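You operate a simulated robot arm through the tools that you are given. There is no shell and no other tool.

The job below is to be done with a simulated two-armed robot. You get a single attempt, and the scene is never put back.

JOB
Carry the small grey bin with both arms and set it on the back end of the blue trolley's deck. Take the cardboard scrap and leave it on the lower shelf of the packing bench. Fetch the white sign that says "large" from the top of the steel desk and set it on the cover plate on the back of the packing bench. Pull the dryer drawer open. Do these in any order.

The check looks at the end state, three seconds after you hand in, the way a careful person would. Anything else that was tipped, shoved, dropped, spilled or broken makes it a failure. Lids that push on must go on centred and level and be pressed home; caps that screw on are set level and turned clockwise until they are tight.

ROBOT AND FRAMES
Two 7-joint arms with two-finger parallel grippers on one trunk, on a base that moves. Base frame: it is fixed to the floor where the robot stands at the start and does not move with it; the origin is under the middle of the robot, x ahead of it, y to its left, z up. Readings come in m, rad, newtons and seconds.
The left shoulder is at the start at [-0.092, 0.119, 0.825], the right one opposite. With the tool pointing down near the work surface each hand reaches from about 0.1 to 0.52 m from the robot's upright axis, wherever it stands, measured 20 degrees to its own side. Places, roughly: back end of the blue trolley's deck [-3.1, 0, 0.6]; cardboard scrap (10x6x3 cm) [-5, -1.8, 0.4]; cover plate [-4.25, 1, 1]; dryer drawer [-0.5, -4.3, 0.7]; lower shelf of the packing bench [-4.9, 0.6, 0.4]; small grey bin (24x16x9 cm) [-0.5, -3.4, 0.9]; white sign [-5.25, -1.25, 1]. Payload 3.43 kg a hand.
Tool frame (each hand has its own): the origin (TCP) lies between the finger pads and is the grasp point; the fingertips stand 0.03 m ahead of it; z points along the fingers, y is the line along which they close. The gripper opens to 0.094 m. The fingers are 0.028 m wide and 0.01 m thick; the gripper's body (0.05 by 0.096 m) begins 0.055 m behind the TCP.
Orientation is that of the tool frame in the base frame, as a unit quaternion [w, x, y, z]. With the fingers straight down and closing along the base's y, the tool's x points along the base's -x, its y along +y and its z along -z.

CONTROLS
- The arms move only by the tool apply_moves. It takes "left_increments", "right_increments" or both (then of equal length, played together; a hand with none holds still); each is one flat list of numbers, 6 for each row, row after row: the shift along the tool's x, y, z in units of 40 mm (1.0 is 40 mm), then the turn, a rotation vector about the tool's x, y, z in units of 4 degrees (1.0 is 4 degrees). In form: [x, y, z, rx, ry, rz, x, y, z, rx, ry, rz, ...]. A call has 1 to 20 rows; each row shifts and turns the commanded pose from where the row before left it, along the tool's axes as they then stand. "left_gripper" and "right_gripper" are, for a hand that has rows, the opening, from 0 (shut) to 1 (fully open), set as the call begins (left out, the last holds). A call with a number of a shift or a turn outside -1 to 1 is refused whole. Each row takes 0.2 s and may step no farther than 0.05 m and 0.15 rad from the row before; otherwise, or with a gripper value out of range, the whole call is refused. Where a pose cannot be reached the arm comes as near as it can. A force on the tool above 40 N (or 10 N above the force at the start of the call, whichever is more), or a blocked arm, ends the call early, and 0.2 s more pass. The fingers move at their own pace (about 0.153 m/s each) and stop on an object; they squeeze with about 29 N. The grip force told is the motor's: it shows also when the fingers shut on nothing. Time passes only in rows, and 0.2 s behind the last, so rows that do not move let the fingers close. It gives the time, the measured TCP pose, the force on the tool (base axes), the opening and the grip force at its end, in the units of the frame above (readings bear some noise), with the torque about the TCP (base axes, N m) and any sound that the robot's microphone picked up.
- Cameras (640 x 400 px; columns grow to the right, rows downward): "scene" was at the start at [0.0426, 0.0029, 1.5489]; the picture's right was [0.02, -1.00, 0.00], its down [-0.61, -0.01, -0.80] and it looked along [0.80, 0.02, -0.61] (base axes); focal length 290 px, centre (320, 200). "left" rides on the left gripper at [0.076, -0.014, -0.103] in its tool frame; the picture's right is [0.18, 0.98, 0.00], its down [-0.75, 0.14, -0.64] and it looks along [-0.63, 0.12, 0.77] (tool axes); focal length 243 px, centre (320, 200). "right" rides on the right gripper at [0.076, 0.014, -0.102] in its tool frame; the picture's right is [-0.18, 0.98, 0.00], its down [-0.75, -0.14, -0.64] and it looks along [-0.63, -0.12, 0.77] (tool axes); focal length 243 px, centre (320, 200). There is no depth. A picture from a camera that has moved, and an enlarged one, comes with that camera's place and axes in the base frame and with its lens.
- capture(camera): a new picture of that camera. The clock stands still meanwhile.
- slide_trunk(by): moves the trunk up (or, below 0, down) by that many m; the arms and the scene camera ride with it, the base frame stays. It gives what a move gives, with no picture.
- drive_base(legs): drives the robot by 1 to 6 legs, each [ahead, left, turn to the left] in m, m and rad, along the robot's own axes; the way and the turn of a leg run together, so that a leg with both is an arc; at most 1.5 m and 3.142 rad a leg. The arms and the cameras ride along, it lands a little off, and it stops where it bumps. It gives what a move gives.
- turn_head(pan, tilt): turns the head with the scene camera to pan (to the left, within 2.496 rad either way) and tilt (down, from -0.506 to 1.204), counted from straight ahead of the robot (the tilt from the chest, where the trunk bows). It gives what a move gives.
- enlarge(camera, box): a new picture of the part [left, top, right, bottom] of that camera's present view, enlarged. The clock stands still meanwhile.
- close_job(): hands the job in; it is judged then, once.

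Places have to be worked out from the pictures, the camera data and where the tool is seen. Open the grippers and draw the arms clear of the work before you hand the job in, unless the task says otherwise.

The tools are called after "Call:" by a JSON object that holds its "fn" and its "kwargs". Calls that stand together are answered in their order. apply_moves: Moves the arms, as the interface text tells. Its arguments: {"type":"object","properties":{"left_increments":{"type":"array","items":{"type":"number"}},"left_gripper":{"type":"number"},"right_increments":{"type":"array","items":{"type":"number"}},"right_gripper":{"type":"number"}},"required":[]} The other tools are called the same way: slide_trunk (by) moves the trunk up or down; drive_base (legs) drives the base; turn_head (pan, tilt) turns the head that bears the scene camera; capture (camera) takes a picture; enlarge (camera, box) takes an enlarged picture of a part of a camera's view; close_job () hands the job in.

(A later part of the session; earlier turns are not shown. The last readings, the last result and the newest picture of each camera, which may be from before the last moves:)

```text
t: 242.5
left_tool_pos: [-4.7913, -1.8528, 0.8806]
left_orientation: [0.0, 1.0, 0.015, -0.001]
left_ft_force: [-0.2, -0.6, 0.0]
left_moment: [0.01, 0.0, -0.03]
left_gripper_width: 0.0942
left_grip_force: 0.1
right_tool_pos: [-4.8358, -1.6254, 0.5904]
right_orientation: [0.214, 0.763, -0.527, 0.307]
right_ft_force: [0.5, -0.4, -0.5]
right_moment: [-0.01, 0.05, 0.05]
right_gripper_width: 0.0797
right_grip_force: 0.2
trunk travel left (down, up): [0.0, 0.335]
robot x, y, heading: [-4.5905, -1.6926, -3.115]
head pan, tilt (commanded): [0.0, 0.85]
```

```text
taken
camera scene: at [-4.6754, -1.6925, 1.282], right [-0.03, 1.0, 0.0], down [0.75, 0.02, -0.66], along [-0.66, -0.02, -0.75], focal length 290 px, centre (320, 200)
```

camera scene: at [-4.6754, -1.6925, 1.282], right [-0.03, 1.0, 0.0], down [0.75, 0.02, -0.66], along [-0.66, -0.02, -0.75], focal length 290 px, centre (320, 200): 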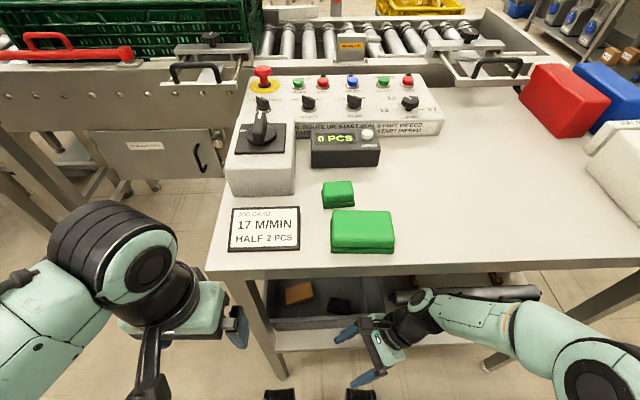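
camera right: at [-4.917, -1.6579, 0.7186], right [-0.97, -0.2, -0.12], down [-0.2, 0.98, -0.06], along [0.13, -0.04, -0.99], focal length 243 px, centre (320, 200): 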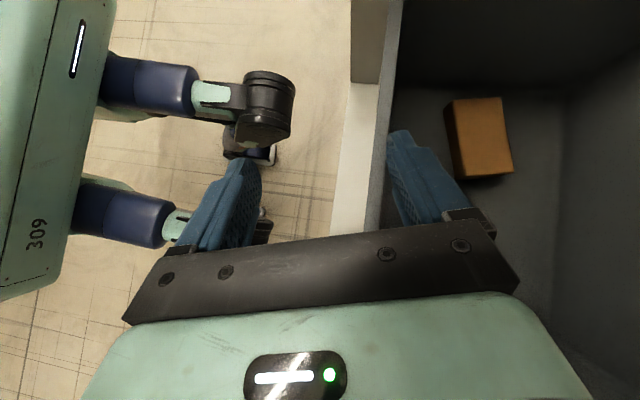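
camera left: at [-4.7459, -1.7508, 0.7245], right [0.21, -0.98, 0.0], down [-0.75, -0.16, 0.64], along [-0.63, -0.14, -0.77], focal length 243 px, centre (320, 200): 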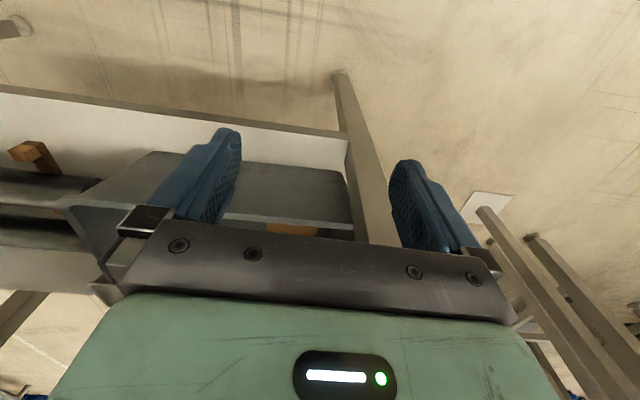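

Everything sprang back and the desk has not moved (the job card and edges sit at the same pixels). I look at the right forearm's relation to the desk edge.

Call:
{"fn": "turn_head", "kwargs": {"pan": -0.6, "tilt": 1.0}}

Call:
{"fn": "capture", "kwargs": {"camera": "scene"}}

Call:
{"fn": "capture", "kwargs": {"camera": "left"}}

```text
t: 243.5
left_tool_pos: [-4.7901, -1.854, 0.8821]
left_orientation: [-0.001, 1.0, 0.015, -0.001]
left_ft_force: [1.0, 1.0, 0.3]
left_moment: [-0.05, -0.01, 0.06]
left_gripper_width: 0.0941
left_grip_force: 0.1
right_tool_pos: [-4.8352, -1.6253, 0.5889]
right_orientation: [0.213, 0.763, -0.527, 0.308]
right_ft_force: [-0.3, -0.6, 0.0]
right_moment: [0.0, -0.03, 0.0]
right_gripper_width: 0.08
right_grip_force: 0.0
trunk travel left (down, up): [0.0, 0.335]
robot x, y, heading: [-4.5935, -1.6924, -3.113]
head pan, tilt (commanded): [-0.6, 1.0]
```

```text
taken
camera scene: at [-4.6558, -1.6526, 1.2709], right [0.54, 0.84, 0.0], down [0.71, -0.45, -0.54], along [-0.45, 0.29, -0.84], focal length 290 px, centre (320, 200)
```

scene: 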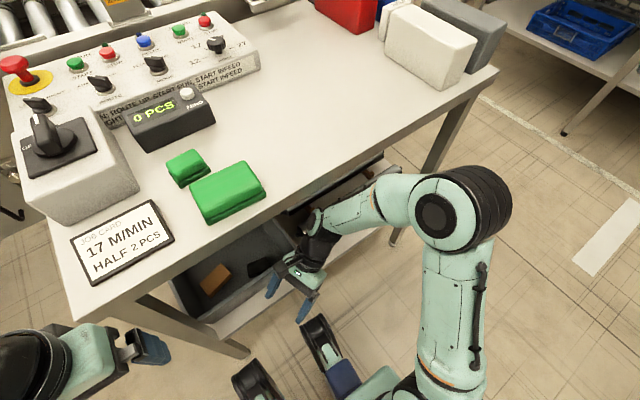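

```text
taken
camera left: at [-4.7149, -1.837, 0.9832], right [0.21, -0.98, 0.0], down [-0.75, -0.16, 0.64], along [-0.63, -0.14, -0.77], focal length 243 px, centre (320, 200)
```

left: 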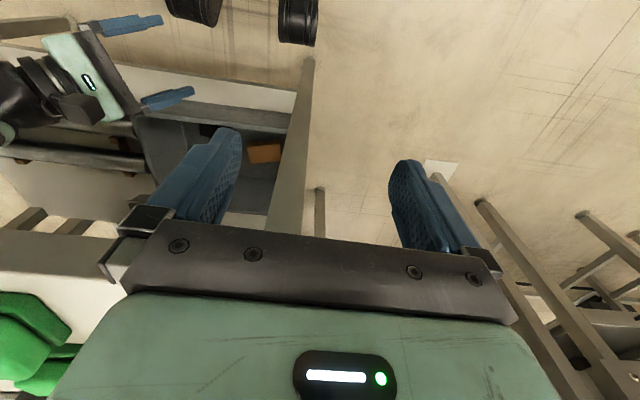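

The elbow stands high, so the forearm meets the desk edge. Backing the base away 0.11 m stretches the arm lower, and tilting the hand to 60° lowers the wrist; I do both.

Call:
{"fn": "drive_base", "kwargs": {"legs": [[-0.11, 0, 0]]}}

Call:
{"fn": "apply_moves", "kwargs": {"right_increments": [0, 0, 0, 0, 1, 0, 0, 0, 0, 0, 1, 0, 0, 0, 0, 0, 1, 0, 0, 0, 0, 0, 0.75, 0, 0, 0, 0, 0, 0, 0]}}

Call:
{"fn": "capture", "kwargs": {"camera": "scene"}}

```text
t: 244.7
left_tool_pos: [-4.682, -1.8525, 0.8813]
left_orientation: [-0.001, 1.0, 0.016, -0.001]
left_ft_force: [0.6, 0.1, -0.1]
left_moment: [-0.01, 0.01, 0.02]
left_gripper_width: 0.094
left_grip_force: 0.1
right_tool_pos: [-4.7258, -1.6225, 0.589]
right_orientation: [0.215, 0.762, -0.528, 0.307]
right_ft_force: [-0.1, 0.0, 0.0]
right_moment: [0.0, -0.02, 0.03]
right_gripper_width: 0.0798
right_grip_force: 0.1
trunk travel left (down, up): [0.0, 0.335]
robot x, y, heading: [-4.4794, -1.6909, -3.114]
head pan, tilt (commanded): [-0.6, 1.0]
```

```text
t: 245.9
left_tool_pos: [-4.6803, -1.851, 0.8809]
left_orientation: [-0.001, 1.0, 0.016, -0.001]
left_ft_force: [0.3, 0.1, 0.7]
left_moment: [-0.03, -0.02, 0.0]
left_gripper_width: 0.0941
left_grip_force: 0.0
right_tool_pos: [-4.7269, -1.6233, 0.5896]
right_orientation: [0.281, 0.716, -0.495, 0.404]
right_ft_force: [-0.6, 0.6, -0.2]
right_moment: [0.01, 0.03, 0.01]
right_gripper_width: 0.0798
right_grip_force: 0.0
trunk travel left (down, up): [0.0, 0.335]
robot x, y, heading: [-4.482, -1.6872, -3.112]
head pan, tilt (commanded): [-0.6, 1.0]
```

```text
taken
camera scene: at [-4.5464, -1.6495, 1.2709], right [0.54, 0.84, 0.0], down [0.71, -0.45, -0.54], along [-0.45, 0.29, -0.84], focal length 290 px, centre (320, 200)
```

scene: 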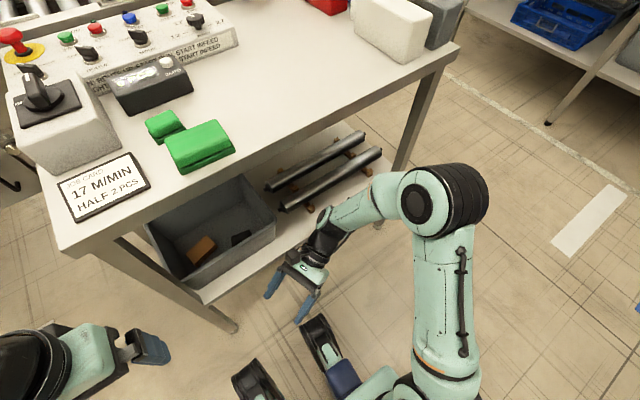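

The elbow is lower and farther out now. I slide the right hand in along its closing axis, checking that the body isn't disturbed.

Call:
{"fn": "apply_moves", "kwargs": {"right_increments": [0, 0.9, 0, 0, 0, 0, 0, 0.9, 0, 0, 0, 0, 0, 0.9, 0, 0, 0, 0, 0, 0.9, 0, 0, 0, 0, 0, 0, 0, 0, 0, 0]}}

Call:
{"fn": "capture", "kwargs": {"camera": "scene"}}

Call:
{"fn": "capture", "kwargs": {"camera": "right"}}

```text
t: 247.1
left_tool_pos: [-4.6807, -1.8511, 0.8823]
left_orientation: [-0.001, 1.0, 0.016, -0.001]
left_ft_force: [0.4, -0.5, 0.1]
left_moment: [-0.01, 0.02, 0.0]
left_gripper_width: 0.094
left_grip_force: 0.1
right_tool_pos: [-4.8583, -1.6727, 0.5901]
right_orientation: [0.281, 0.716, -0.495, 0.405]
right_ft_force: [0.2, -0.4, -0.4]
right_moment: [0.02, -0.02, 0.0]
right_gripper_width: 0.0801
right_grip_force: 0.1
trunk travel left (down, up): [0.0, 0.335]
robot x, y, heading: [-4.4849, -1.6928, -3.112]
head pan, tilt (commanded): [-0.6, 1.0]
```

```text
taken
camera scene: at [-4.5464, -1.6495, 1.2709], right [0.54, 0.84, 0.0], down [0.71, -0.45, -0.54], along [-0.45, 0.29, -0.84], focal length 290 px, centre (320, 200)
```

scene: 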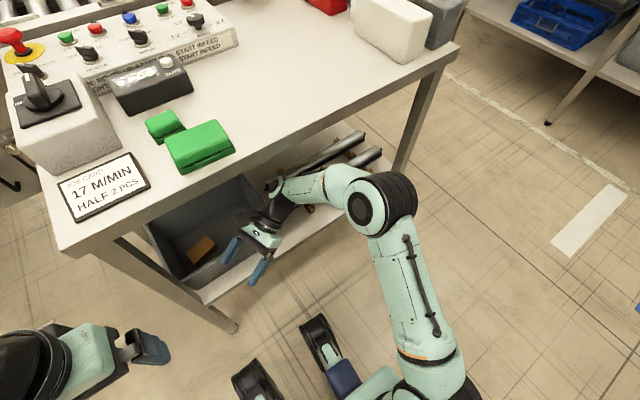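

```text
taken
camera right: at [-4.889, -1.6325, 0.7081], right [-0.95, -0.26, -0.16], down [-0.2, 0.93, -0.32], along [0.23, -0.27, -0.94], focal length 243 px, centre (320, 200)
```

right: 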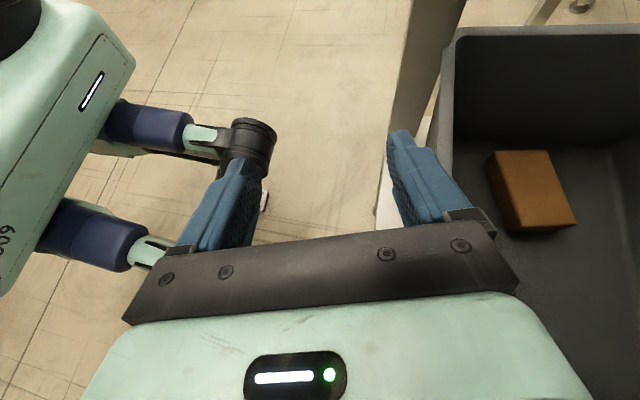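

No disturbance this time. I continue in over the tray, three more rows.

Call:
{"fn": "apply_moves", "kwargs": {"right_increments": [0, 0.9, 0, 0, 0, 0, 0, 0.9, 0, 0, 0, 0, 0, 0.9, 0, 0, 0, 0, 0, 0, 0, 0, 0, 0]}}

Call:
{"fn": "capture", "kwargs": {"camera": "scene"}}

Call:
{"fn": "capture", "kwargs": {"camera": "right"}}

```text
t: 248.1
left_tool_pos: [-4.6808, -1.8504, 0.8813]
left_orientation: [-0.001, 1.0, 0.016, -0.001]
left_ft_force: [0.4, 0.2, -0.4]
left_moment: [-0.01, 0.01, -0.03]
left_gripper_width: 0.0939
left_grip_force: 0.1
right_tool_pos: [-4.96, -1.712, 0.5889]
right_orientation: [0.281, 0.716, -0.495, 0.406]
right_ft_force: [0.4, 0.1, 0.5]
right_moment: [0.0, -0.05, 0.01]
right_gripper_width: 0.0798
right_grip_force: 0.2
trunk travel left (down, up): [0.0, 0.335]
robot x, y, heading: [-4.4836, -1.6879, -3.109]
head pan, tilt (commanded): [-0.6, 1.0]
```

```text
taken
camera scene: at [-4.5464, -1.6494, 1.2709], right [0.54, 0.84, 0.0], down [0.71, -0.45, -0.54], along [-0.45, 0.29, -0.84], focal length 290 px, centre (320, 200)
```

scene: 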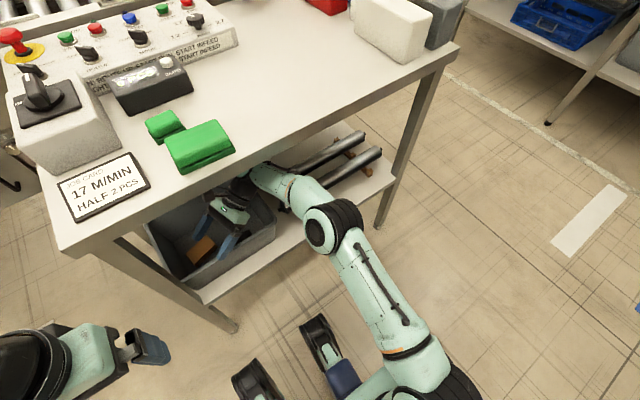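

```text
taken
camera right: at [-4.9914, -1.6711, 0.7065], right [-0.95, -0.26, -0.16], down [-0.2, 0.93, -0.32], along [0.23, -0.27, -0.94], focal length 243 px, centre (320, 200)
```

right: 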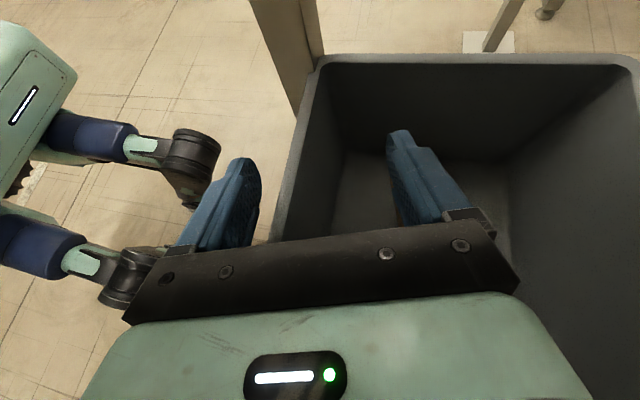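

Still undisturbed, the far finger is now over the tray. I continue until the near finger has also passed the rim.

Call:
{"fn": "apply_moves", "kwargs": {"right_increments": [0, 0.9, 0, 0, 0, 0, 0, 0.9, 0, 0, 0, 0, 0, 0.85, 0, 0, 0, 0, 0, 0, 0, 0, 0, 0]}}

Call:
{"fn": "capture", "kwargs": {"camera": "right"}}

Call:
{"fn": "capture", "kwargs": {"camera": "scene"}}

```text
t: 249.1
left_tool_pos: [-4.6806, -1.8515, 0.8816]
left_orientation: [-0.001, 1.0, 0.016, -0.001]
left_ft_force: [0.1, -1.0, -0.2]
left_moment: [0.02, -0.04, 0.01]
left_gripper_width: 0.094
left_grip_force: 0.1
right_tool_pos: [-4.9863, -1.7339, 0.5932]
right_orientation: [0.281, 0.716, -0.496, 0.404]
right_ft_force: [0.1, 0.3, 1.2]
right_moment: [0.01, 0.01, -0.01]
right_gripper_width: 0.0801
right_grip_force: 0.0
right hand out of reach, approached as far as the arm can: row 1, 2, 3
trunk travel left (down, up): [0.0, 0.335]
robot x, y, heading: [-4.483, -1.6862, -3.109]
head pan, tilt (commanded): [-0.6, 1.0]
```

```text
taken
camera right: at [-5.0168, -1.6941, 0.7116], right [-0.95, -0.26, -0.16], down [-0.2, 0.93, -0.32], along [0.23, -0.27, -0.94], focal length 243 px, centre (320, 200)
```

right: 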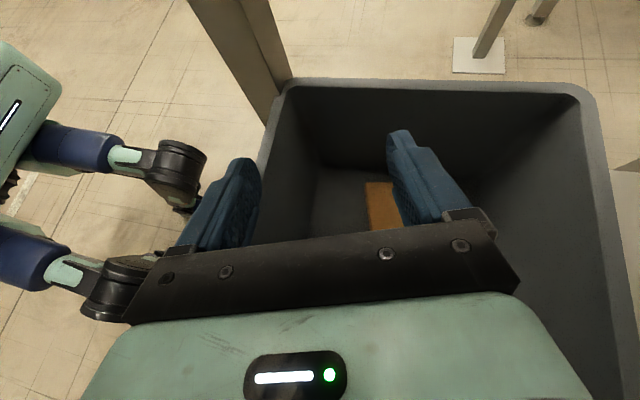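

```text
taken
camera scene: at [-4.5464, -1.6495, 1.2709], right [0.54, 0.84, 0.0], down [0.71, -0.45, -0.54], along [-0.45, 0.29, -0.84], focal length 290 px, centre (320, 200)
```

scene: 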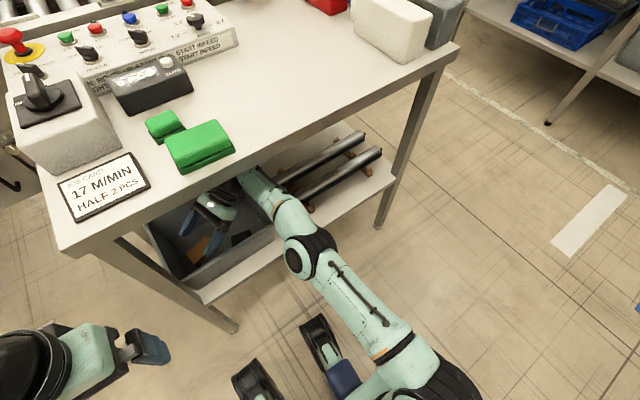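

The arm is now at full stretch (TCP [-4.986,-1.734]). I pull the command back to match, then drive the base forward 7.5 cm so the hand arrives over the scrap with the arm still stretched low.

Call:
{"fn": "apply_moves", "kwargs": {"right_increments": [0, -0.9, 0, 0, 0, 0, 0, -0.95, 0, 0, 0, 0, 0, 0, 0, 0, 0, 0]}}

Call:
{"fn": "drive_base", "kwargs": {"legs": [[0.075, 0, 0]]}}

Call:
{"fn": "capture", "kwargs": {"camera": "right"}}

Call:
{"fn": "capture", "kwargs": {"camera": "scene"}}

```text
t: 249.9
left_tool_pos: [-4.6796, -1.8509, 0.8811]
left_orientation: [-0.001, 1.0, 0.016, -0.002]
left_ft_force: [-0.3, 0.1, -0.2]
left_moment: [-0.02, 0.04, -0.02]
left_gripper_width: 0.0939
left_grip_force: 0.1
right_tool_pos: [-4.9179, -1.7082, 0.5927]
right_orientation: [0.281, 0.717, -0.494, 0.404]
right_ft_force: [-0.6, 0.4, -0.6]
right_moment: [0.0, 0.02, 0.03]
right_gripper_width: 0.0799
right_grip_force: 0.1
trunk travel left (down, up): [0.0, 0.335]
robot x, y, heading: [-4.4819, -1.6878, -3.111]
head pan, tilt (commanded): [-0.6, 1.0]
```

```text
t: 250.9
left_tool_pos: [-4.7562, -1.8533, 0.8823]
left_orientation: [-0.001, 1.0, 0.014, -0.001]
left_ft_force: [-0.2, -0.2, 0.1]
left_moment: [0.01, -0.04, 0.01]
left_gripper_width: 0.094
left_grip_force: 0.0
right_tool_pos: [-4.9938, -1.7105, 0.5935]
right_orientation: [0.281, 0.716, -0.495, 0.404]
right_ft_force: [0.5, 0.6, -0.5]
right_moment: [0.0, 0.01, 0.01]
right_gripper_width: 0.0798
right_grip_force: 0.1
trunk travel left (down, up): [0.0, 0.335]
robot x, y, heading: [-4.5596, -1.6945, -3.113]
head pan, tilt (commanded): [-0.6, 1.0]
```

```text
taken
camera right: at [-5.023, -1.6704, 0.711], right [-0.95, -0.26, -0.16], down [-0.2, 0.93, -0.32], along [0.23, -0.27, -0.94], focal length 243 px, centre (320, 200)
```

right: 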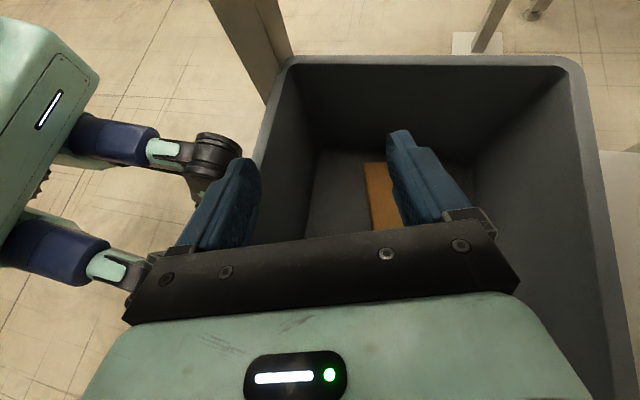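

```text
taken
camera scene: at [-4.6213, -1.6517, 1.2709], right [0.54, 0.84, 0.0], down [0.71, -0.45, -0.54], along [-0.45, 0.29, -0.84], focal length 290 px, centre (320, 200)
```

scene: 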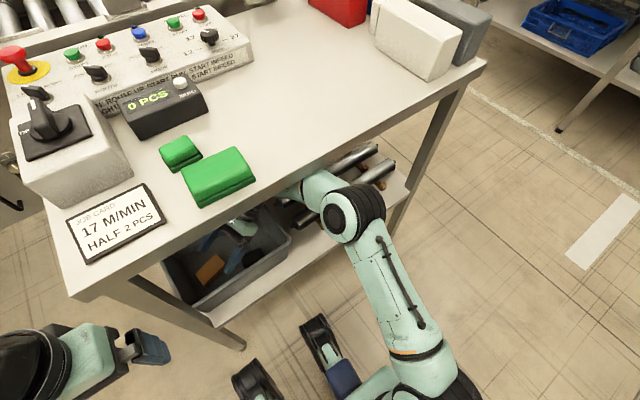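

No contact. I extend the hand over the scrap while still above the rim.

Call:
{"fn": "apply_moves", "kwargs": {"right_increments": [0.16, 0.667, 0.267, 0, 0, 0, 0.16, 0.667, 0.267, 0, 0, 0, 0.16, 0.667, 0.267, 0, 0, 0, 0, 0, 0, 0, 0, 0]}}

Call:
{"fn": "capture", "kwargs": {"camera": "right"}}

Call:
{"fn": "capture", "kwargs": {"camera": "scene"}}

```text
t: 251.9
left_tool_pos: [-4.7552, -1.8532, 0.8807]
left_orientation: [-0.001, 1.0, 0.015, -0.001]
left_ft_force: [0.5, 0.1, 0.9]
left_moment: [0.02, 0.01, 0.0]
left_gripper_width: 0.0941
left_grip_force: 0.1
right_tool_pos: [-5.0534, -1.7753, 0.5941]
right_orientation: [0.281, 0.715, -0.495, 0.405]
right_ft_force: [-0.1, -0.5, -0.7]
right_moment: [0.01, 0.02, 0.03]
right_gripper_width: 0.0799
right_grip_force: 0.0
trunk travel left (down, up): [0.0, 0.335]
robot x, y, heading: [-4.554, -1.6913, -3.112]
head pan, tilt (commanded): [-0.6, 1.0]
```

```text
taken
camera right: at [-5.0832, -1.7339, 0.7119], right [-0.95, -0.26, -0.16], down [-0.2, 0.93, -0.32], along [0.23, -0.27, -0.94], focal length 243 px, centre (320, 200)
```

right: 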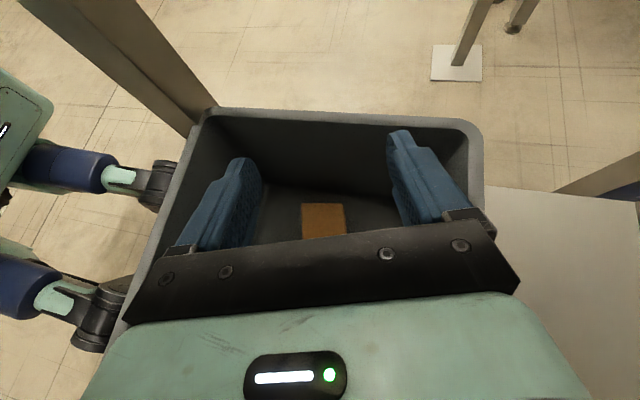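

```text
taken
camera scene: at [-4.6208, -1.6516, 1.2709], right [0.54, 0.84, 0.0], down [0.71, -0.45, -0.54], along [-0.45, 0.29, -0.84], focal length 290 px, centre (320, 200)
```

scene: 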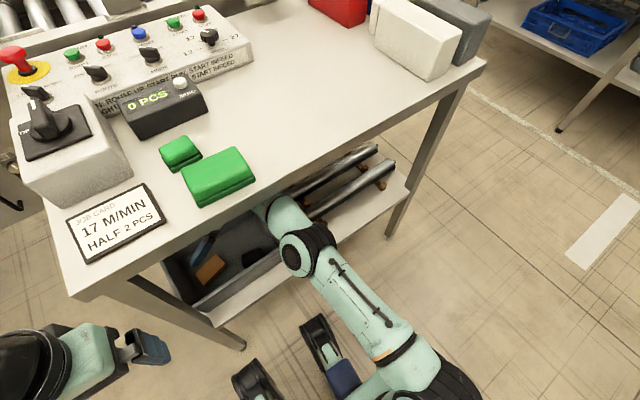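

By combining views the scrap's top is at z≈0.45, centre about [-5.034,-1.765]. I shift slightly, open fully, ease the tilt back to 45° and lower to 0.50 above the tray floor region.

Call:
{"fn": "apply_moves", "kwargs": {"right_increments": [-0.045, -0.474, -0.077, 0, 0, 0, 0, 0, 0, 0, -1, 0, 0, 0, 0, 0, -1, 0, 0, 0, 0, 0, -1, 0, 0, 0, 0, 0, -0.75, 0, -0.545, 0, 0.563, 0, 0, 0, -0.545, 0, 0.563, 0, 0, 0, -0.545, 0, 0.563, 0, 0, 0, 0, 0, 0, 0, 0, 0], "right_gripper": 1.0}}

Call:
{"fn": "capture", "kwargs": {"camera": "right"}}

Call:
{"fn": "capture", "kwargs": {"camera": "scene"}}

```text
t: 253.9
left_tool_pos: [-4.7548, -1.8542, 0.8808]
left_orientation: [-0.001, 1.0, 0.016, -0.001]
left_ft_force: [-0.3, 0.2, -0.2]
left_moment: [0.01, -0.01, -0.01]
left_gripper_width: 0.094
left_grip_force: 0.0
right_tool_pos: [-5.0391, -1.7621, 0.4977]
right_orientation: [0.214, 0.763, -0.527, 0.307]
right_ft_force: [0.7, -0.6, 0.0]
right_moment: [-0.01, -0.02, 0.01]
right_gripper_width: 0.094
right_grip_force: 0.1
trunk travel left (down, up): [0.0, 0.335]
robot x, y, heading: [-4.5549, -1.6916, -3.11]
head pan, tilt (commanded): [-0.6, 1.0]
```

```text
taken
camera right: at [-5.0585, -1.7525, 0.6256], right [-0.97, -0.22, -0.13], down [-0.22, 0.97, -0.06], along [0.14, -0.03, -0.99], focal length 243 px, centre (320, 200)
```

right: 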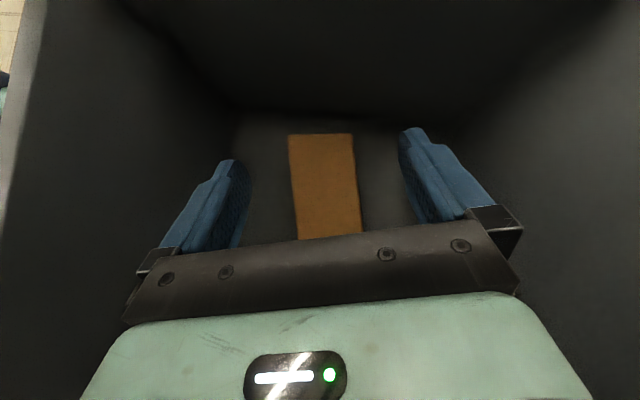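

```text
taken
camera scene: at [-4.6208, -1.6517, 1.2709], right [0.54, 0.84, 0.0], down [0.71, -0.45, -0.54], along [-0.45, 0.29, -0.84], focal length 290 px, centre (320, 200)
```

scene: 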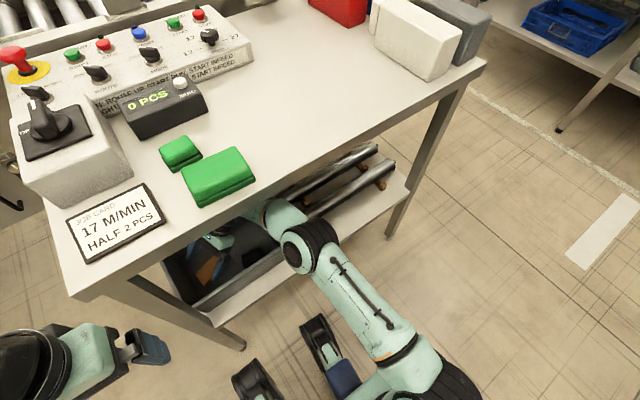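

The scrap lies nicely between the open fingers and parallel to the pads (within 3°). I shift 5 mm and lower in 1 cm rows.

Call:
{"fn": "apply_moves", "kwargs": {"right_increments": [0, -0.12, 0, 0, 0, 0, -0.174, 0, 0.18, 0, 0, 0, -0.174, 0, 0.18, 0, 0, 0, -0.174, 0, 0.18, 0, 0, 0, -0.174, 0, 0.18, 0, 0, 0, 0, 0, 0, 0, 0, 0]}}

Call:
{"fn": "capture", "kwargs": {"camera": "right"}}

```text
t: 255.3
left_tool_pos: [-4.7545, -1.8526, 0.8807]
left_orientation: [-0.002, 1.0, 0.015, -0.001]
left_ft_force: [0.1, -0.5, -0.7]
left_moment: [0.01, -0.03, -0.01]
left_gripper_width: 0.0942
left_grip_force: 0.1
right_tool_pos: [-5.035, -1.7619, 0.4589]
right_orientation: [0.214, 0.763, -0.527, 0.307]
right_ft_force: [0.7, 0.4, -0.1]
right_moment: [-0.01, -0.03, 0.01]
right_gripper_width: 0.0941
right_grip_force: 0.1
trunk travel left (down, up): [0.0, 0.335]
robot x, y, heading: [-4.5576, -1.6885, -3.111]
head pan, tilt (commanded): [-0.6, 1.0]
```

```text
taken
camera right: at [-5.0535, -1.7517, 0.5854], right [-0.97, -0.22, -0.13], down [-0.22, 0.97, -0.06], along [0.14, -0.03, -0.99], focal length 243 px, centre (320, 200)
```

right: 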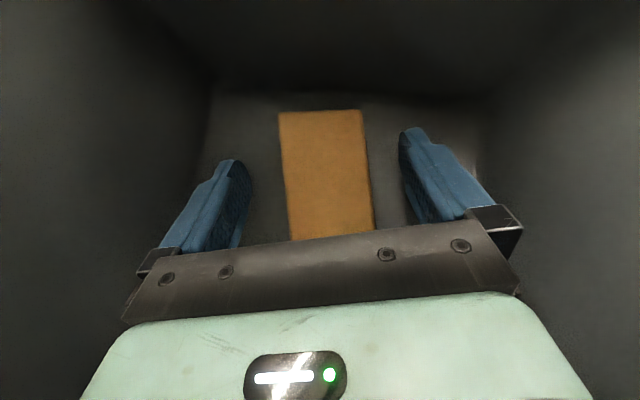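

No contact yet; the scrap top is around 0.435. I lower 1.3 cm more and read forces.

Call:
{"fn": "apply_moves", "kwargs": {"right_increments": [-0.12, 0, 0.124, 0, 0, 0, -0.11, 0, 0.11, 0, 0, 0, 0, 0, 0, 0, 0, 0]}}

Call:
{"fn": "capture", "kwargs": {"camera": "right"}}

```text
t: 255.9
left_tool_pos: [-4.7549, -1.8529, 0.882]
left_orientation: [-0.001, 1.0, 0.015, -0.001]
left_ft_force: [-0.1, 0.0, -0.2]
left_moment: [0.04, -0.03, 0.0]
left_gripper_width: 0.0938
left_grip_force: 0.0
right_tool_pos: [-5.0348, -1.7622, 0.4567]
right_orientation: [0.218, 0.761, -0.526, 0.311]
right_ft_force: [2.4, 1.0, 8.7]
right_moment: [0.09, -0.5, 0.08]
right_gripper_width: 0.0938
right_grip_force: 0.2
trunk travel left (down, up): [0.0, 0.335]
robot x, y, heading: [-4.5536, -1.6901, -3.109]
head pan, tilt (commanded): [-0.6, 1.0]
stopped in row 3 (right hand): the force on the tool passed its limit at 46 N (the readings are from after the stop); the commanded pose is now the measured one
```

```text
taken
camera right: at [-5.055, -1.751, 0.5817], right [-0.97, -0.22, -0.13], down [-0.22, 0.97, -0.07], along [0.14, -0.04, -0.99], focal length 243 px, centre (320, 200)
```

right: 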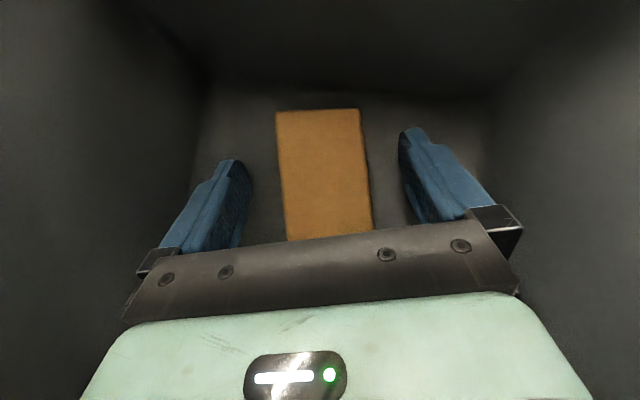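

The fingertips touched the tray floor (z≈0.425), so the pads fully span the scrap's height. I lift 2 mm and close the gripper.

Call:
{"fn": "apply_moves", "kwargs": {"right_increments": [0.04, 0, -0.042, 0, 0, 0, 0, 0, 0, 0, 0, 0]}}

Call:
{"fn": "apply_moves", "kwargs": {"right_increments": [0, 0, 0, 0, 0, 0, 0, 0, 0, 0, 0, 0, 0, 0, 0, 0, 0, 0, 0, 0, 0, 0, 0, 0], "right_gripper": 0.0}}

Call:
{"fn": "capture", "kwargs": {"camera": "right"}}

```text
t: 256.5
left_tool_pos: [-4.7553, -1.8538, 0.8811]
left_orientation: [-0.001, 1.0, 0.015, -0.001]
left_ft_force: [0.2, 0.3, 0.5]
left_moment: [0.0, 0.01, -0.01]
left_gripper_width: 0.094
left_grip_force: 0.0
right_tool_pos: [-5.0351, -1.7634, 0.4569]
right_orientation: [0.217, 0.761, -0.526, 0.311]
right_ft_force: [-0.1, 0.1, -0.3]
right_moment: [0.02, 0.0, -0.01]
right_gripper_width: 0.0941
right_grip_force: 0.0
trunk travel left (down, up): [0.0, 0.335]
robot x, y, heading: [-4.5558, -1.6916, -3.114]
head pan, tilt (commanded): [-0.6, 1.0]
```

```text
t: 257.5
left_tool_pos: [-4.755, -1.854, 0.8828]
left_orientation: [-0.001, 1.0, 0.015, -0.001]
left_ft_force: [-0.1, -0.7, -0.3]
left_moment: [-0.01, 0.0, 0.0]
left_gripper_width: 0.0939
left_grip_force: 0.2
right_tool_pos: [-5.0361, -1.7611, 0.4574]
right_orientation: [0.217, 0.761, -0.526, 0.31]
right_ft_force: [0.6, 0.5, 0.6]
right_moment: [-0.01, 0.06, 0.0]
right_gripper_width: 0.0518
right_grip_force: 28.6
trunk travel left (down, up): [0.0, 0.335]
robot x, y, heading: [-4.5568, -1.6915, -3.112]
head pan, tilt (commanded): [-0.6, 1.0]
```

```text
taken
camera right: at [-5.0548, -1.7508, 0.5831], right [-0.97, -0.22, -0.13], down [-0.22, 0.97, -0.07], along [0.14, -0.04, -0.99], focal length 243 px, centre (320, 200)
```

right: 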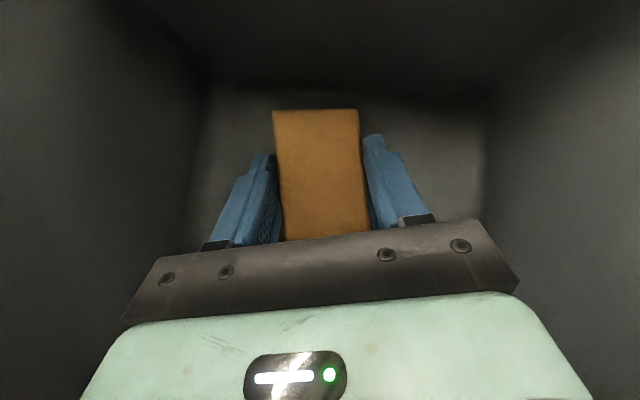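

The scrap is held (52 mm, 29 N). I lift it a little, tilt back to 60°, and raise it just above the rim with the arm kept stretched.

Call:
{"fn": "apply_moves", "kwargs": {"right_increments": [0.39, 0, -0.405, 0, 0, 0, 0.39, 0, -0.405, 0, 0, 0, 0, 0, 0, 0, 1, 0, 0, 0, 0, 0, 1, 0, 0, 0, 0, 0, 1, 0, 0, 0, 0, 0, 0.75, 0, 0.558, 0.1, -0.38, 0, 0, 0, 0.558, 0.1, -0.38, 0, 0, 0, 0.558, 0.1, -0.38, 0, 0, 0, 0.558, 0.1, -0.38, 0, 0, 0, 0, 0, 0, 0, 0, 0]}}

Call:
{"fn": "capture", "kwargs": {"camera": "right"}}

Call:
{"fn": "capture", "kwargs": {"camera": "scene"}}

```text
t: 259.9
left_tool_pos: [-4.7554, -1.8523, 0.8821]
left_orientation: [-0.001, 1.0, 0.015, 0.0]
left_ft_force: [-0.4, 0.1, -0.3]
left_moment: [0.01, 0.0, -0.02]
left_gripper_width: 0.0938
left_grip_force: 0.1
right_tool_pos: [-5.0525, -1.7613, 0.6091]
right_orientation: [0.283, 0.715, -0.493, 0.407]
right_ft_force: [-0.7, -0.1, -1.0]
right_moment: [-0.02, 0.01, -0.02]
right_gripper_width: 0.0518
right_grip_force: 29.0
trunk travel left (down, up): [0.0, 0.335]
robot x, y, heading: [-4.5557, -1.6886, -3.116]
head pan, tilt (commanded): [-0.6, 1.0]
```

```text
taken
camera right: at [-5.0837, -1.7195, 0.7264], right [-0.95, -0.26, -0.16], down [-0.2, 0.92, -0.32], along [0.23, -0.28, -0.93], focal length 243 px, centre (320, 200)
```

right: 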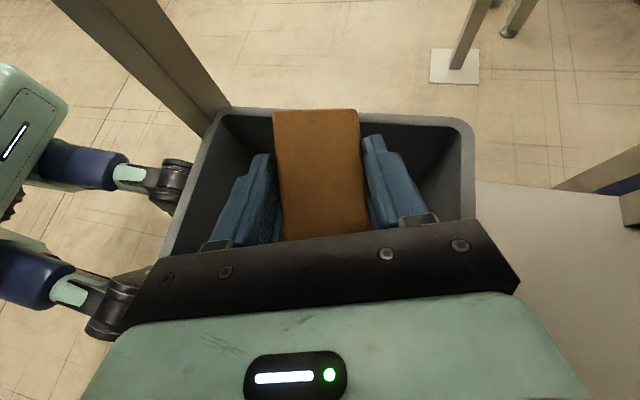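

```text
taken
camera scene: at [-4.6207, -1.6515, 1.2709], right [0.54, 0.84, 0.0], down [0.71, -0.45, -0.54], along [-0.45, 0.29, -0.84], focal length 290 px, centre (320, 200)
```

scene: 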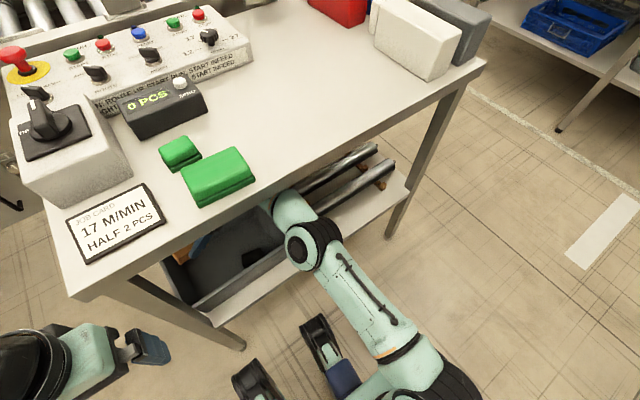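

The scrap is clear of the tray. I shift it 2 cm away from the desk leg and back the base straight out 0.3 m.

Call:
{"fn": "apply_moves", "kwargs": {"right_increments": [-0.24, -0.17, -0.4, 0, 0, 0, 0, 0, 0, 0, 0, 0]}}

Call:
{"fn": "drive_base", "kwargs": {"legs": [[-0.3, 0, 0]]}}

Call:
{"fn": "capture", "kwargs": {"camera": "right"}}

Call:
{"fn": "turn_head", "kwargs": {"pan": 0.0, "tilt": 0.7}}

Call:
{"fn": "capture", "kwargs": {"camera": "scene"}}

```text
t: 260.5
left_tool_pos: [-4.7555, -1.8535, 0.8808]
left_orientation: [0.0, 1.0, 0.014, -0.001]
left_ft_force: [1.7, 0.1, 0.0]
left_moment: [-0.01, -0.02, 0.0]
left_gripper_width: 0.0938
left_grip_force: 0.1
right_tool_pos: [-5.0528, -1.7406, 0.6084]
right_orientation: [0.284, 0.714, -0.493, 0.407]
right_ft_force: [-0.5, 0.6, 0.1]
right_moment: [0.0, 0.01, -0.02]
right_gripper_width: 0.0517
right_grip_force: 29.0
trunk travel left (down, up): [0.0, 0.335]
robot x, y, heading: [-4.5588, -1.6863, -3.114]
head pan, tilt (commanded): [-0.6, 1.0]
```

```text
t: 262.6
left_tool_pos: [-4.4527, -1.8433, 0.8809]
left_orientation: [-0.002, 1.0, 0.013, -0.001]
left_ft_force: [-0.2, -0.5, 0.4]
left_moment: [-0.03, 0.03, -0.01]
left_gripper_width: 0.0941
left_grip_force: 0.0
right_tool_pos: [-4.7513, -1.7299, 0.6078]
right_orientation: [0.284, 0.714, -0.495, 0.406]
right_ft_force: [0.1, 0.9, -0.6]
right_moment: [-0.01, 0.0, -0.02]
right_gripper_width: 0.0516
right_grip_force: 29.2
trunk travel left (down, up): [0.0, 0.335]
robot x, y, heading: [-4.2555, -1.6827, -3.118]
head pan, tilt (commanded): [-0.6, 1.0]
```

```text
taken
camera right: at [-4.7809, -1.6882, 0.726], right [-0.95, -0.26, -0.15], down [-0.19, 0.93, -0.32], along [0.23, -0.28, -0.93], focal length 243 px, centre (320, 200)
```

right: 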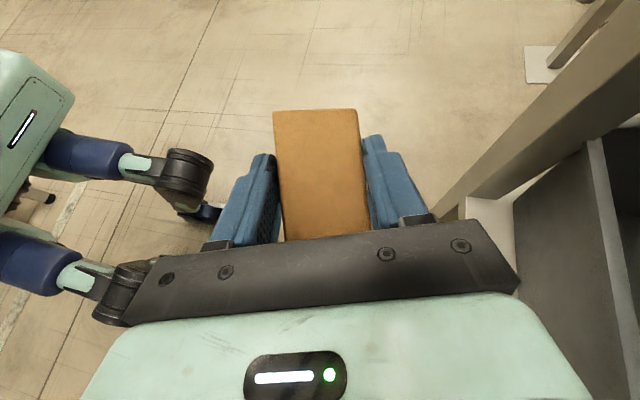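

```text
t: 263.6
left_tool_pos: [-4.4536, -1.8451, 0.8813]
left_orientation: [-0.002, 1.0, 0.013, -0.001]
left_ft_force: [-1.0, -0.3, -0.2]
left_moment: [0.01, -0.01, -0.02]
left_gripper_width: 0.0941
left_grip_force: 0.1
right_tool_pos: [-4.751, -1.7302, 0.6074]
right_orientation: [0.285, 0.713, -0.495, 0.406]
right_ft_force: [-0.4, 0.4, 0.2]
right_moment: [0.02, 0.0, 0.0]
right_gripper_width: 0.0514
right_grip_force: 29.0
trunk travel left (down, up): [0.0, 0.335]
robot x, y, heading: [-4.2545, -1.6842, -3.114]
head pan, tilt (commanded): [0.0, 0.7]
```

```text
taken
camera scene: at [-4.3447, -1.6829, 1.2943], right [-0.02, 1.0, 0.0], down [0.64, 0.02, -0.76], along [-0.76, -0.02, -0.64], focal length 290 px, centre (320, 200)
```

scene: 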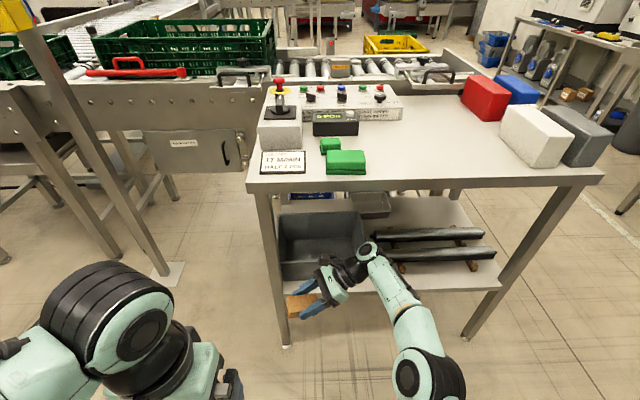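

The scrap is out and the tray and desk are untouched. I pull the right hand in a bit for carrying, then turn right toward the packing bench and look.

Call:
{"fn": "apply_moves", "kwargs": {"right_increments": [0.15, -0.76, 0.245, 0, 0, 0, 0.15, -0.76, 0.245, 0, 0, 0, 0.15, -0.76, 0.245, 0, 0, 0, 0, 0, 0, 0, 0, 0]}}

Call:
{"fn": "drive_base", "kwargs": {"legs": [[0, 0, -1.57]]}}

Call:
{"fn": "turn_head", "kwargs": {"pan": 0.25, "tilt": 0.45}}

Call:
{"fn": "capture", "kwargs": {"camera": "scene"}}

```text
t: 264.6
left_tool_pos: [-4.4528, -1.8438, 0.8816]
left_orientation: [-0.001, 1.0, 0.013, -0.001]
left_ft_force: [0.2, -0.2, -1.3]
left_moment: [0.04, 0.03, -0.05]
left_gripper_width: 0.0941
left_grip_force: 0.1
right_tool_pos: [-4.6536, -1.7306, 0.6103]
right_orientation: [0.285, 0.714, -0.495, 0.407]
right_ft_force: [0.3, 0.3, 0.5]
right_moment: [0.0, -0.02, 0.04]
right_gripper_width: 0.0517
right_grip_force: 29.5
trunk travel left (down, up): [0.0, 0.335]
robot x, y, heading: [-4.2583, -1.681, -3.119]
head pan, tilt (commanded): [0.0, 0.7]
```

```text
t: 268.8
left_tool_pos: [-4.4178, -1.4835, 0.8806]
left_orientation: [-0.001, 0.718, -0.696, 0.0]
left_ft_force: [0.5, -0.2, 0.8]
left_moment: [0.01, -0.01, 0.04]
left_gripper_width: 0.094
left_grip_force: 0.1
right_tool_pos: [-4.3058, -1.2817, 0.61]
right_orientation: [-0.488, -0.157, 0.854, -0.088]
right_ft_force: [0.0, -0.2, -0.6]
right_moment: [-0.01, 0.03, 0.03]
right_gripper_width: 0.0519
right_grip_force: 29.2
trunk travel left (down, up): [0.0, 0.335]
robot x, y, heading: [-4.2493, -1.6831, 1.6]
head pan, tilt (commanded): [0.0, 0.7]
```

```text
t: 269.6
left_tool_pos: [-4.4175, -1.4836, 0.8815]
left_orientation: [0.0, 0.719, -0.695, 0.0]
left_ft_force: [-0.2, 0.2, -0.1]
left_moment: [0.0, 0.03, 0.01]
left_gripper_width: 0.0943
left_grip_force: 0.0
right_tool_pos: [-4.3058, -1.2811, 0.6103]
right_orientation: [-0.488, -0.157, 0.854, -0.088]
right_ft_force: [0.1, 0.9, -0.7]
right_moment: [-0.05, 0.02, -0.01]
right_gripper_width: 0.0516
right_grip_force: 29.9
trunk travel left (down, up): [0.0, 0.335]
robot x, y, heading: [-4.2529, -1.6824, 1.602]
head pan, tilt (commanded): [0.25, 0.45]
```

```text
taken
camera scene: at [-4.2801, -1.5873, 1.3164], right [0.96, 0.28, 0.0], down [0.12, -0.42, -0.9], along [-0.25, 0.87, -0.44], focal length 290 px, centre (320, 200)
```

scene: 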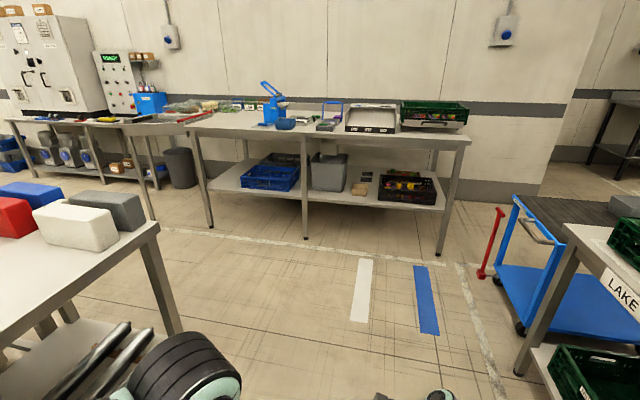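

The bench front with its lower shelf is in full view. I enlarge it to find free shelf space and the cover plate.

Call:
{"fn": "enlarge", "kwargs": {"camera": "scene", "box": [180, 80, 480, 250]}}

```text
2.13 times, centred on (330, 165) of scene
camera zoom: at [-4.2801, -1.5873, 1.3164], right [0.96, 0.28, 0.0], down [0.12, -0.42, -0.9], along [-0.25, 0.87, -0.44], focal length 618 px, centre (299, 275)
```

zoom: 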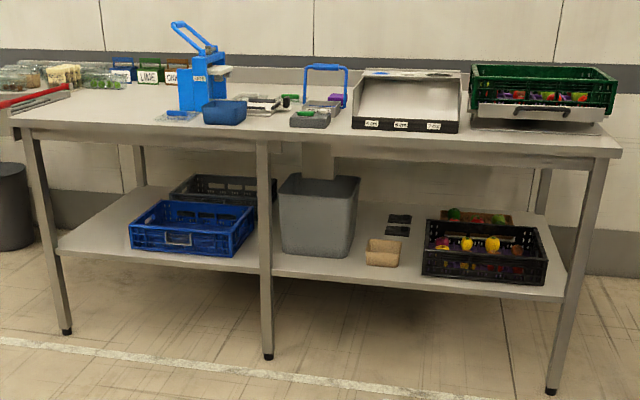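

Bench front edge runs from about [-5.79,0.255] to [-3.92,0.377]; the lower shelf (z≈0.38) has free space at its left end, left of the blue crate (x -5.75…-5.5). I drive forward, then sidestep left toward it.

Call:
{"fn": "drive_base", "kwargs": {"legs": [[1.28, 0, 0], [0, 0.7, 0.03]]}}

Call:
{"fn": "turn_head", "kwargs": {"pan": 0.4, "tilt": 0.6}}

Call:
{"fn": "capture", "kwargs": {"camera": "scene"}}

```text
t: 282.1
left_tool_pos: [-5.1452, -0.2449, 0.8806]
left_orientation: [-0.001, 0.718, -0.696, 0.0]
left_ft_force: [-0.5, 0.6, 0.3]
left_moment: [-0.01, 0.0, -0.01]
left_gripper_width: 0.0942
left_grip_force: 0.0
right_tool_pos: [-5.033, -0.0436, 0.6113]
right_orientation: [-0.488, -0.157, 0.854, -0.089]
right_ft_force: [0.2, 0.2, 0.5]
right_moment: [0.01, -0.01, -0.02]
right_gripper_width: 0.0517
right_grip_force: 29.0
trunk travel left (down, up): [0.0, 0.335]
robot x, y, heading: [-4.9847, -0.4443, 1.602]
head pan, tilt (commanded): [0.25, 0.45]
```

```text
t: 282.8
left_tool_pos: [-5.1461, -0.2449, 0.8806]
left_orientation: [-0.001, 0.719, -0.695, 0.001]
left_ft_force: [1.1, -0.1, -0.2]
left_moment: [0.02, 0.04, -0.01]
left_gripper_width: 0.0937
left_grip_force: 0.0
right_tool_pos: [-5.0343, -0.0425, 0.6097]
right_orientation: [-0.488, -0.157, 0.854, -0.088]
right_ft_force: [0.2, -0.6, -0.6]
right_moment: [-0.01, -0.01, -0.06]
right_gripper_width: 0.0516
right_grip_force: 29.2
trunk travel left (down, up): [0.0, 0.335]
robot x, y, heading: [-4.9826, -0.4424, 1.605]
head pan, tilt (commanded): [0.4, 0.6]
```

```text
taken
camera scene: at [-5.02, -0.3564, 1.303], right [0.91, 0.42, 0.0], down [0.24, -0.51, -0.83], along [-0.34, 0.75, -0.56], focal length 290 px, centre (320, 200)
```

scene: 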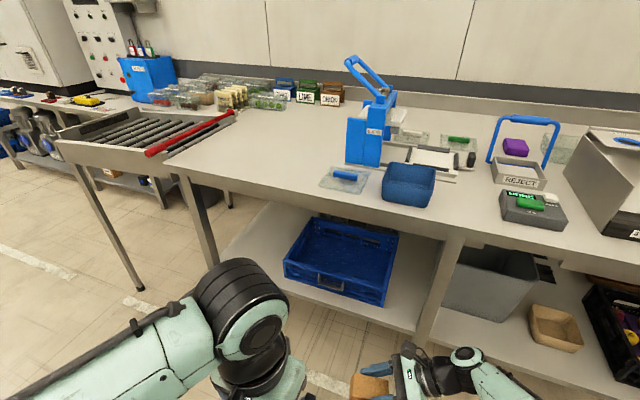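

Left of the blue crate there are about 28 cm of free shelf (x≈-5.77…-5.49). I sidestep left 0.63 m, stretch and lower the right hand, and level the scrap again.

Call:
{"fn": "drive_base", "kwargs": {"legs": [[0, 0.63, 0.03]]}}

Call:
{"fn": "apply_moves", "kwargs": {"right_increments": [-0.685, 0.53, 0.194, 0, 0, 0, -0.685, 0.53, 0.194, 0, 0, 0, -0.685, 0.53, 0.194, 0, 0, 0, -0.685, 0.53, 0.194, 0, 0, 0, 0, 0, 0, 0, -1, 0, 0, 0, 0, 0, -1, 0, 0, 0, 0, 0, -1, 0, 0, 0, 0, 0, -0.75, 0, 0, 0, 0, 0, 0, 0]}}

Call:
{"fn": "turn_head", "kwargs": {"pan": 0.0, "tilt": 0.9}}

Call:
{"fn": "capture", "kwargs": {"camera": "scene"}}

Call:
{"fn": "capture", "kwargs": {"camera": "right"}}

```text
t: 288.9
left_tool_pos: [-5.7928, -0.2769, 0.8817]
left_orientation: [-0.001, 0.727, -0.687, 0.0]
left_ft_force: [0.6, -0.5, -0.8]
left_moment: [0.01, 0.03, 0.0]
left_gripper_width: 0.0941
left_grip_force: 0.1
right_tool_pos: [-5.6856, -0.0721, 0.6099]
right_orientation: [-0.487, -0.169, 0.852, -0.095]
right_ft_force: [-0.4, 0.9, 0.4]
right_moment: [-0.01, 0.01, 0.0]
right_gripper_width: 0.0517
right_grip_force: 28.8
trunk travel left (down, up): [0.0, 0.335]
robot x, y, heading: [-5.6233, -0.4753, 1.628]
head pan, tilt (commanded): [0.4, 0.6]
```

```text
t: 290.9
left_tool_pos: [-5.792, -0.2771, 0.88]
left_orientation: [-0.001, 0.727, -0.686, 0.0]
left_ft_force: [0.1, -0.1, 0.0]
left_moment: [0.02, 0.02, -0.02]
left_gripper_width: 0.0942
left_grip_force: 0.0
right_tool_pos: [-5.6903, 0.0168, 0.4998]
right_orientation: [-0.372, -0.179, 0.908, -0.072]
right_ft_force: [-0.7, -0.2, -0.6]
right_moment: [-0.01, 0.01, 0.0]
right_gripper_width: 0.0514
right_grip_force: 28.7
trunk travel left (down, up): [0.0, 0.335]
robot x, y, heading: [-5.6249, -0.471, 1.631]
head pan, tilt (commanded): [0.4, 0.6]
```

```text
t: 291.7
left_tool_pos: [-5.7916, -0.2773, 0.8809]
left_orientation: [-0.001, 0.728, -0.686, 0.0]
left_ft_force: [0.0, 0.3, -0.9]
left_moment: [-0.03, -0.01, 0.01]
left_gripper_width: 0.0941
left_grip_force: 0.0
right_tool_pos: [-5.6912, 0.0163, 0.499]
right_orientation: [-0.373, -0.179, 0.908, -0.071]
right_ft_force: [0.7, -0.8, -0.3]
right_moment: [-0.01, 0.03, 0.01]
right_gripper_width: 0.0517
right_grip_force: 29.3
trunk travel left (down, up): [0.0, 0.335]
robot x, y, heading: [-5.6265, -0.4734, 1.628]
head pan, tilt (commanded): [0.0, 0.901]
```

```text
taken
camera scene: at [-5.629, -0.3898, 1.2782], right [1.0, 0.06, 0.0], down [0.05, -0.78, -0.62], along [-0.04, 0.62, -0.78], focal length 290 px, centre (320, 200)
```

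scene: 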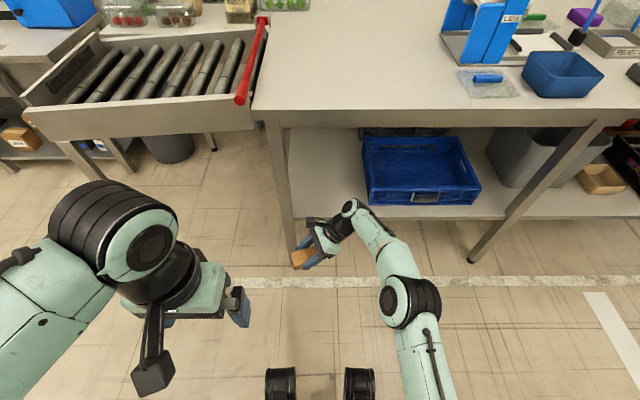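

```text
taken
camera right: at [-5.6797, 0.0363, 0.6263], right [-0.25, 0.96, -0.13], down [0.97, 0.24, -0.07], along [-0.04, -0.14, -0.99], focal length 243 px, centre (320, 200)
```

right: 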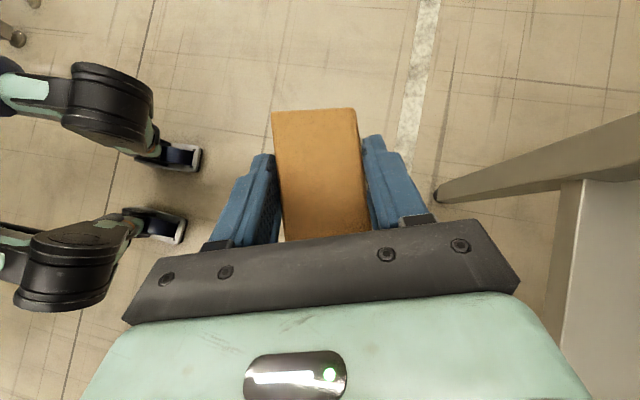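

The left front leg foot is near x -5.75 and the blue crate starts near x -5.50, so I need to re-centre between them. I zoom in for exact positions.

Call:
{"fn": "enlarge", "kwargs": {"camera": "scene", "box": [250, 110, 520, 280]}}

```text
2.35 times, centred on (385, 195) of scene
camera zoom: at [-5.629, -0.3898, 1.2782], right [1.0, 0.06, 0.0], down [0.05, -0.78, -0.62], along [-0.04, 0.62, -0.78], focal length 682 px, centre (167, 212)
```

zoom: 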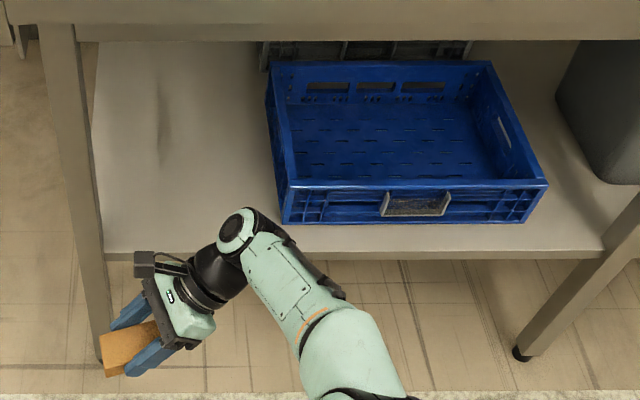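

Free shelf spans x -5.77…-5.51 with the front edge at y≈0.24. I aim for the scrap centre at about [-5.67,0.34], driving forward in two steps with a 4 cm shift right.

Call:
{"fn": "drive_base", "kwargs": {"legs": [[0.2, -0.04, 0]]}}

Call:
{"fn": "capture", "kwargs": {"camera": "right"}}

Call:
{"fn": "capture", "kwargs": {"camera": "scene"}}

```text
t: 293.4
left_tool_pos: [-5.7661, -0.0725, 0.8825]
left_orientation: [0.0, 0.728, -0.686, 0.0]
left_ft_force: [-0.8, -0.1, 0.4]
left_moment: [0.0, 0.0, 0.0]
left_gripper_width: 0.0939
left_grip_force: 0.0
right_tool_pos: [-5.6632, 0.22, 0.4995]
right_orientation: [-0.372, -0.179, 0.908, -0.072]
right_ft_force: [0.4, 0.2, 0.1]
right_moment: [-0.01, 0.01, 0.01]
right_gripper_width: 0.0517
right_grip_force: 28.9
trunk travel left (down, up): [0.0, 0.335]
robot x, y, heading: [-5.5967, -0.2675, 1.635]
head pan, tilt (commanded): [0.0, 0.901]
```

```text
taken
camera right: at [-5.6525, 0.2392, 0.6262], right [-0.25, 0.96, -0.13], down [0.97, 0.24, -0.07], along [-0.04, -0.14, -0.99], focal length 243 px, centre (320, 200)
```

right: 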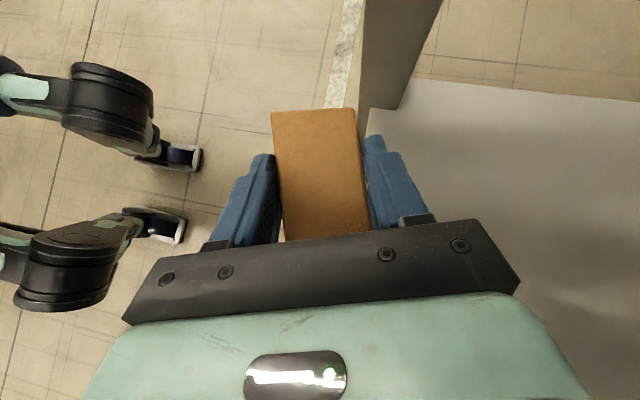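

```text
taken
camera scene: at [-5.6012, -0.1866, 1.2781], right [1.0, 0.06, 0.0], down [0.05, -0.78, -0.62], along [-0.04, 0.62, -0.78], focal length 290 px, centre (320, 200)
```

scene: 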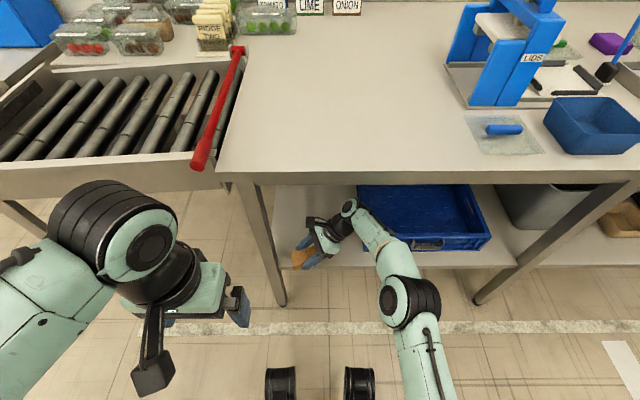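

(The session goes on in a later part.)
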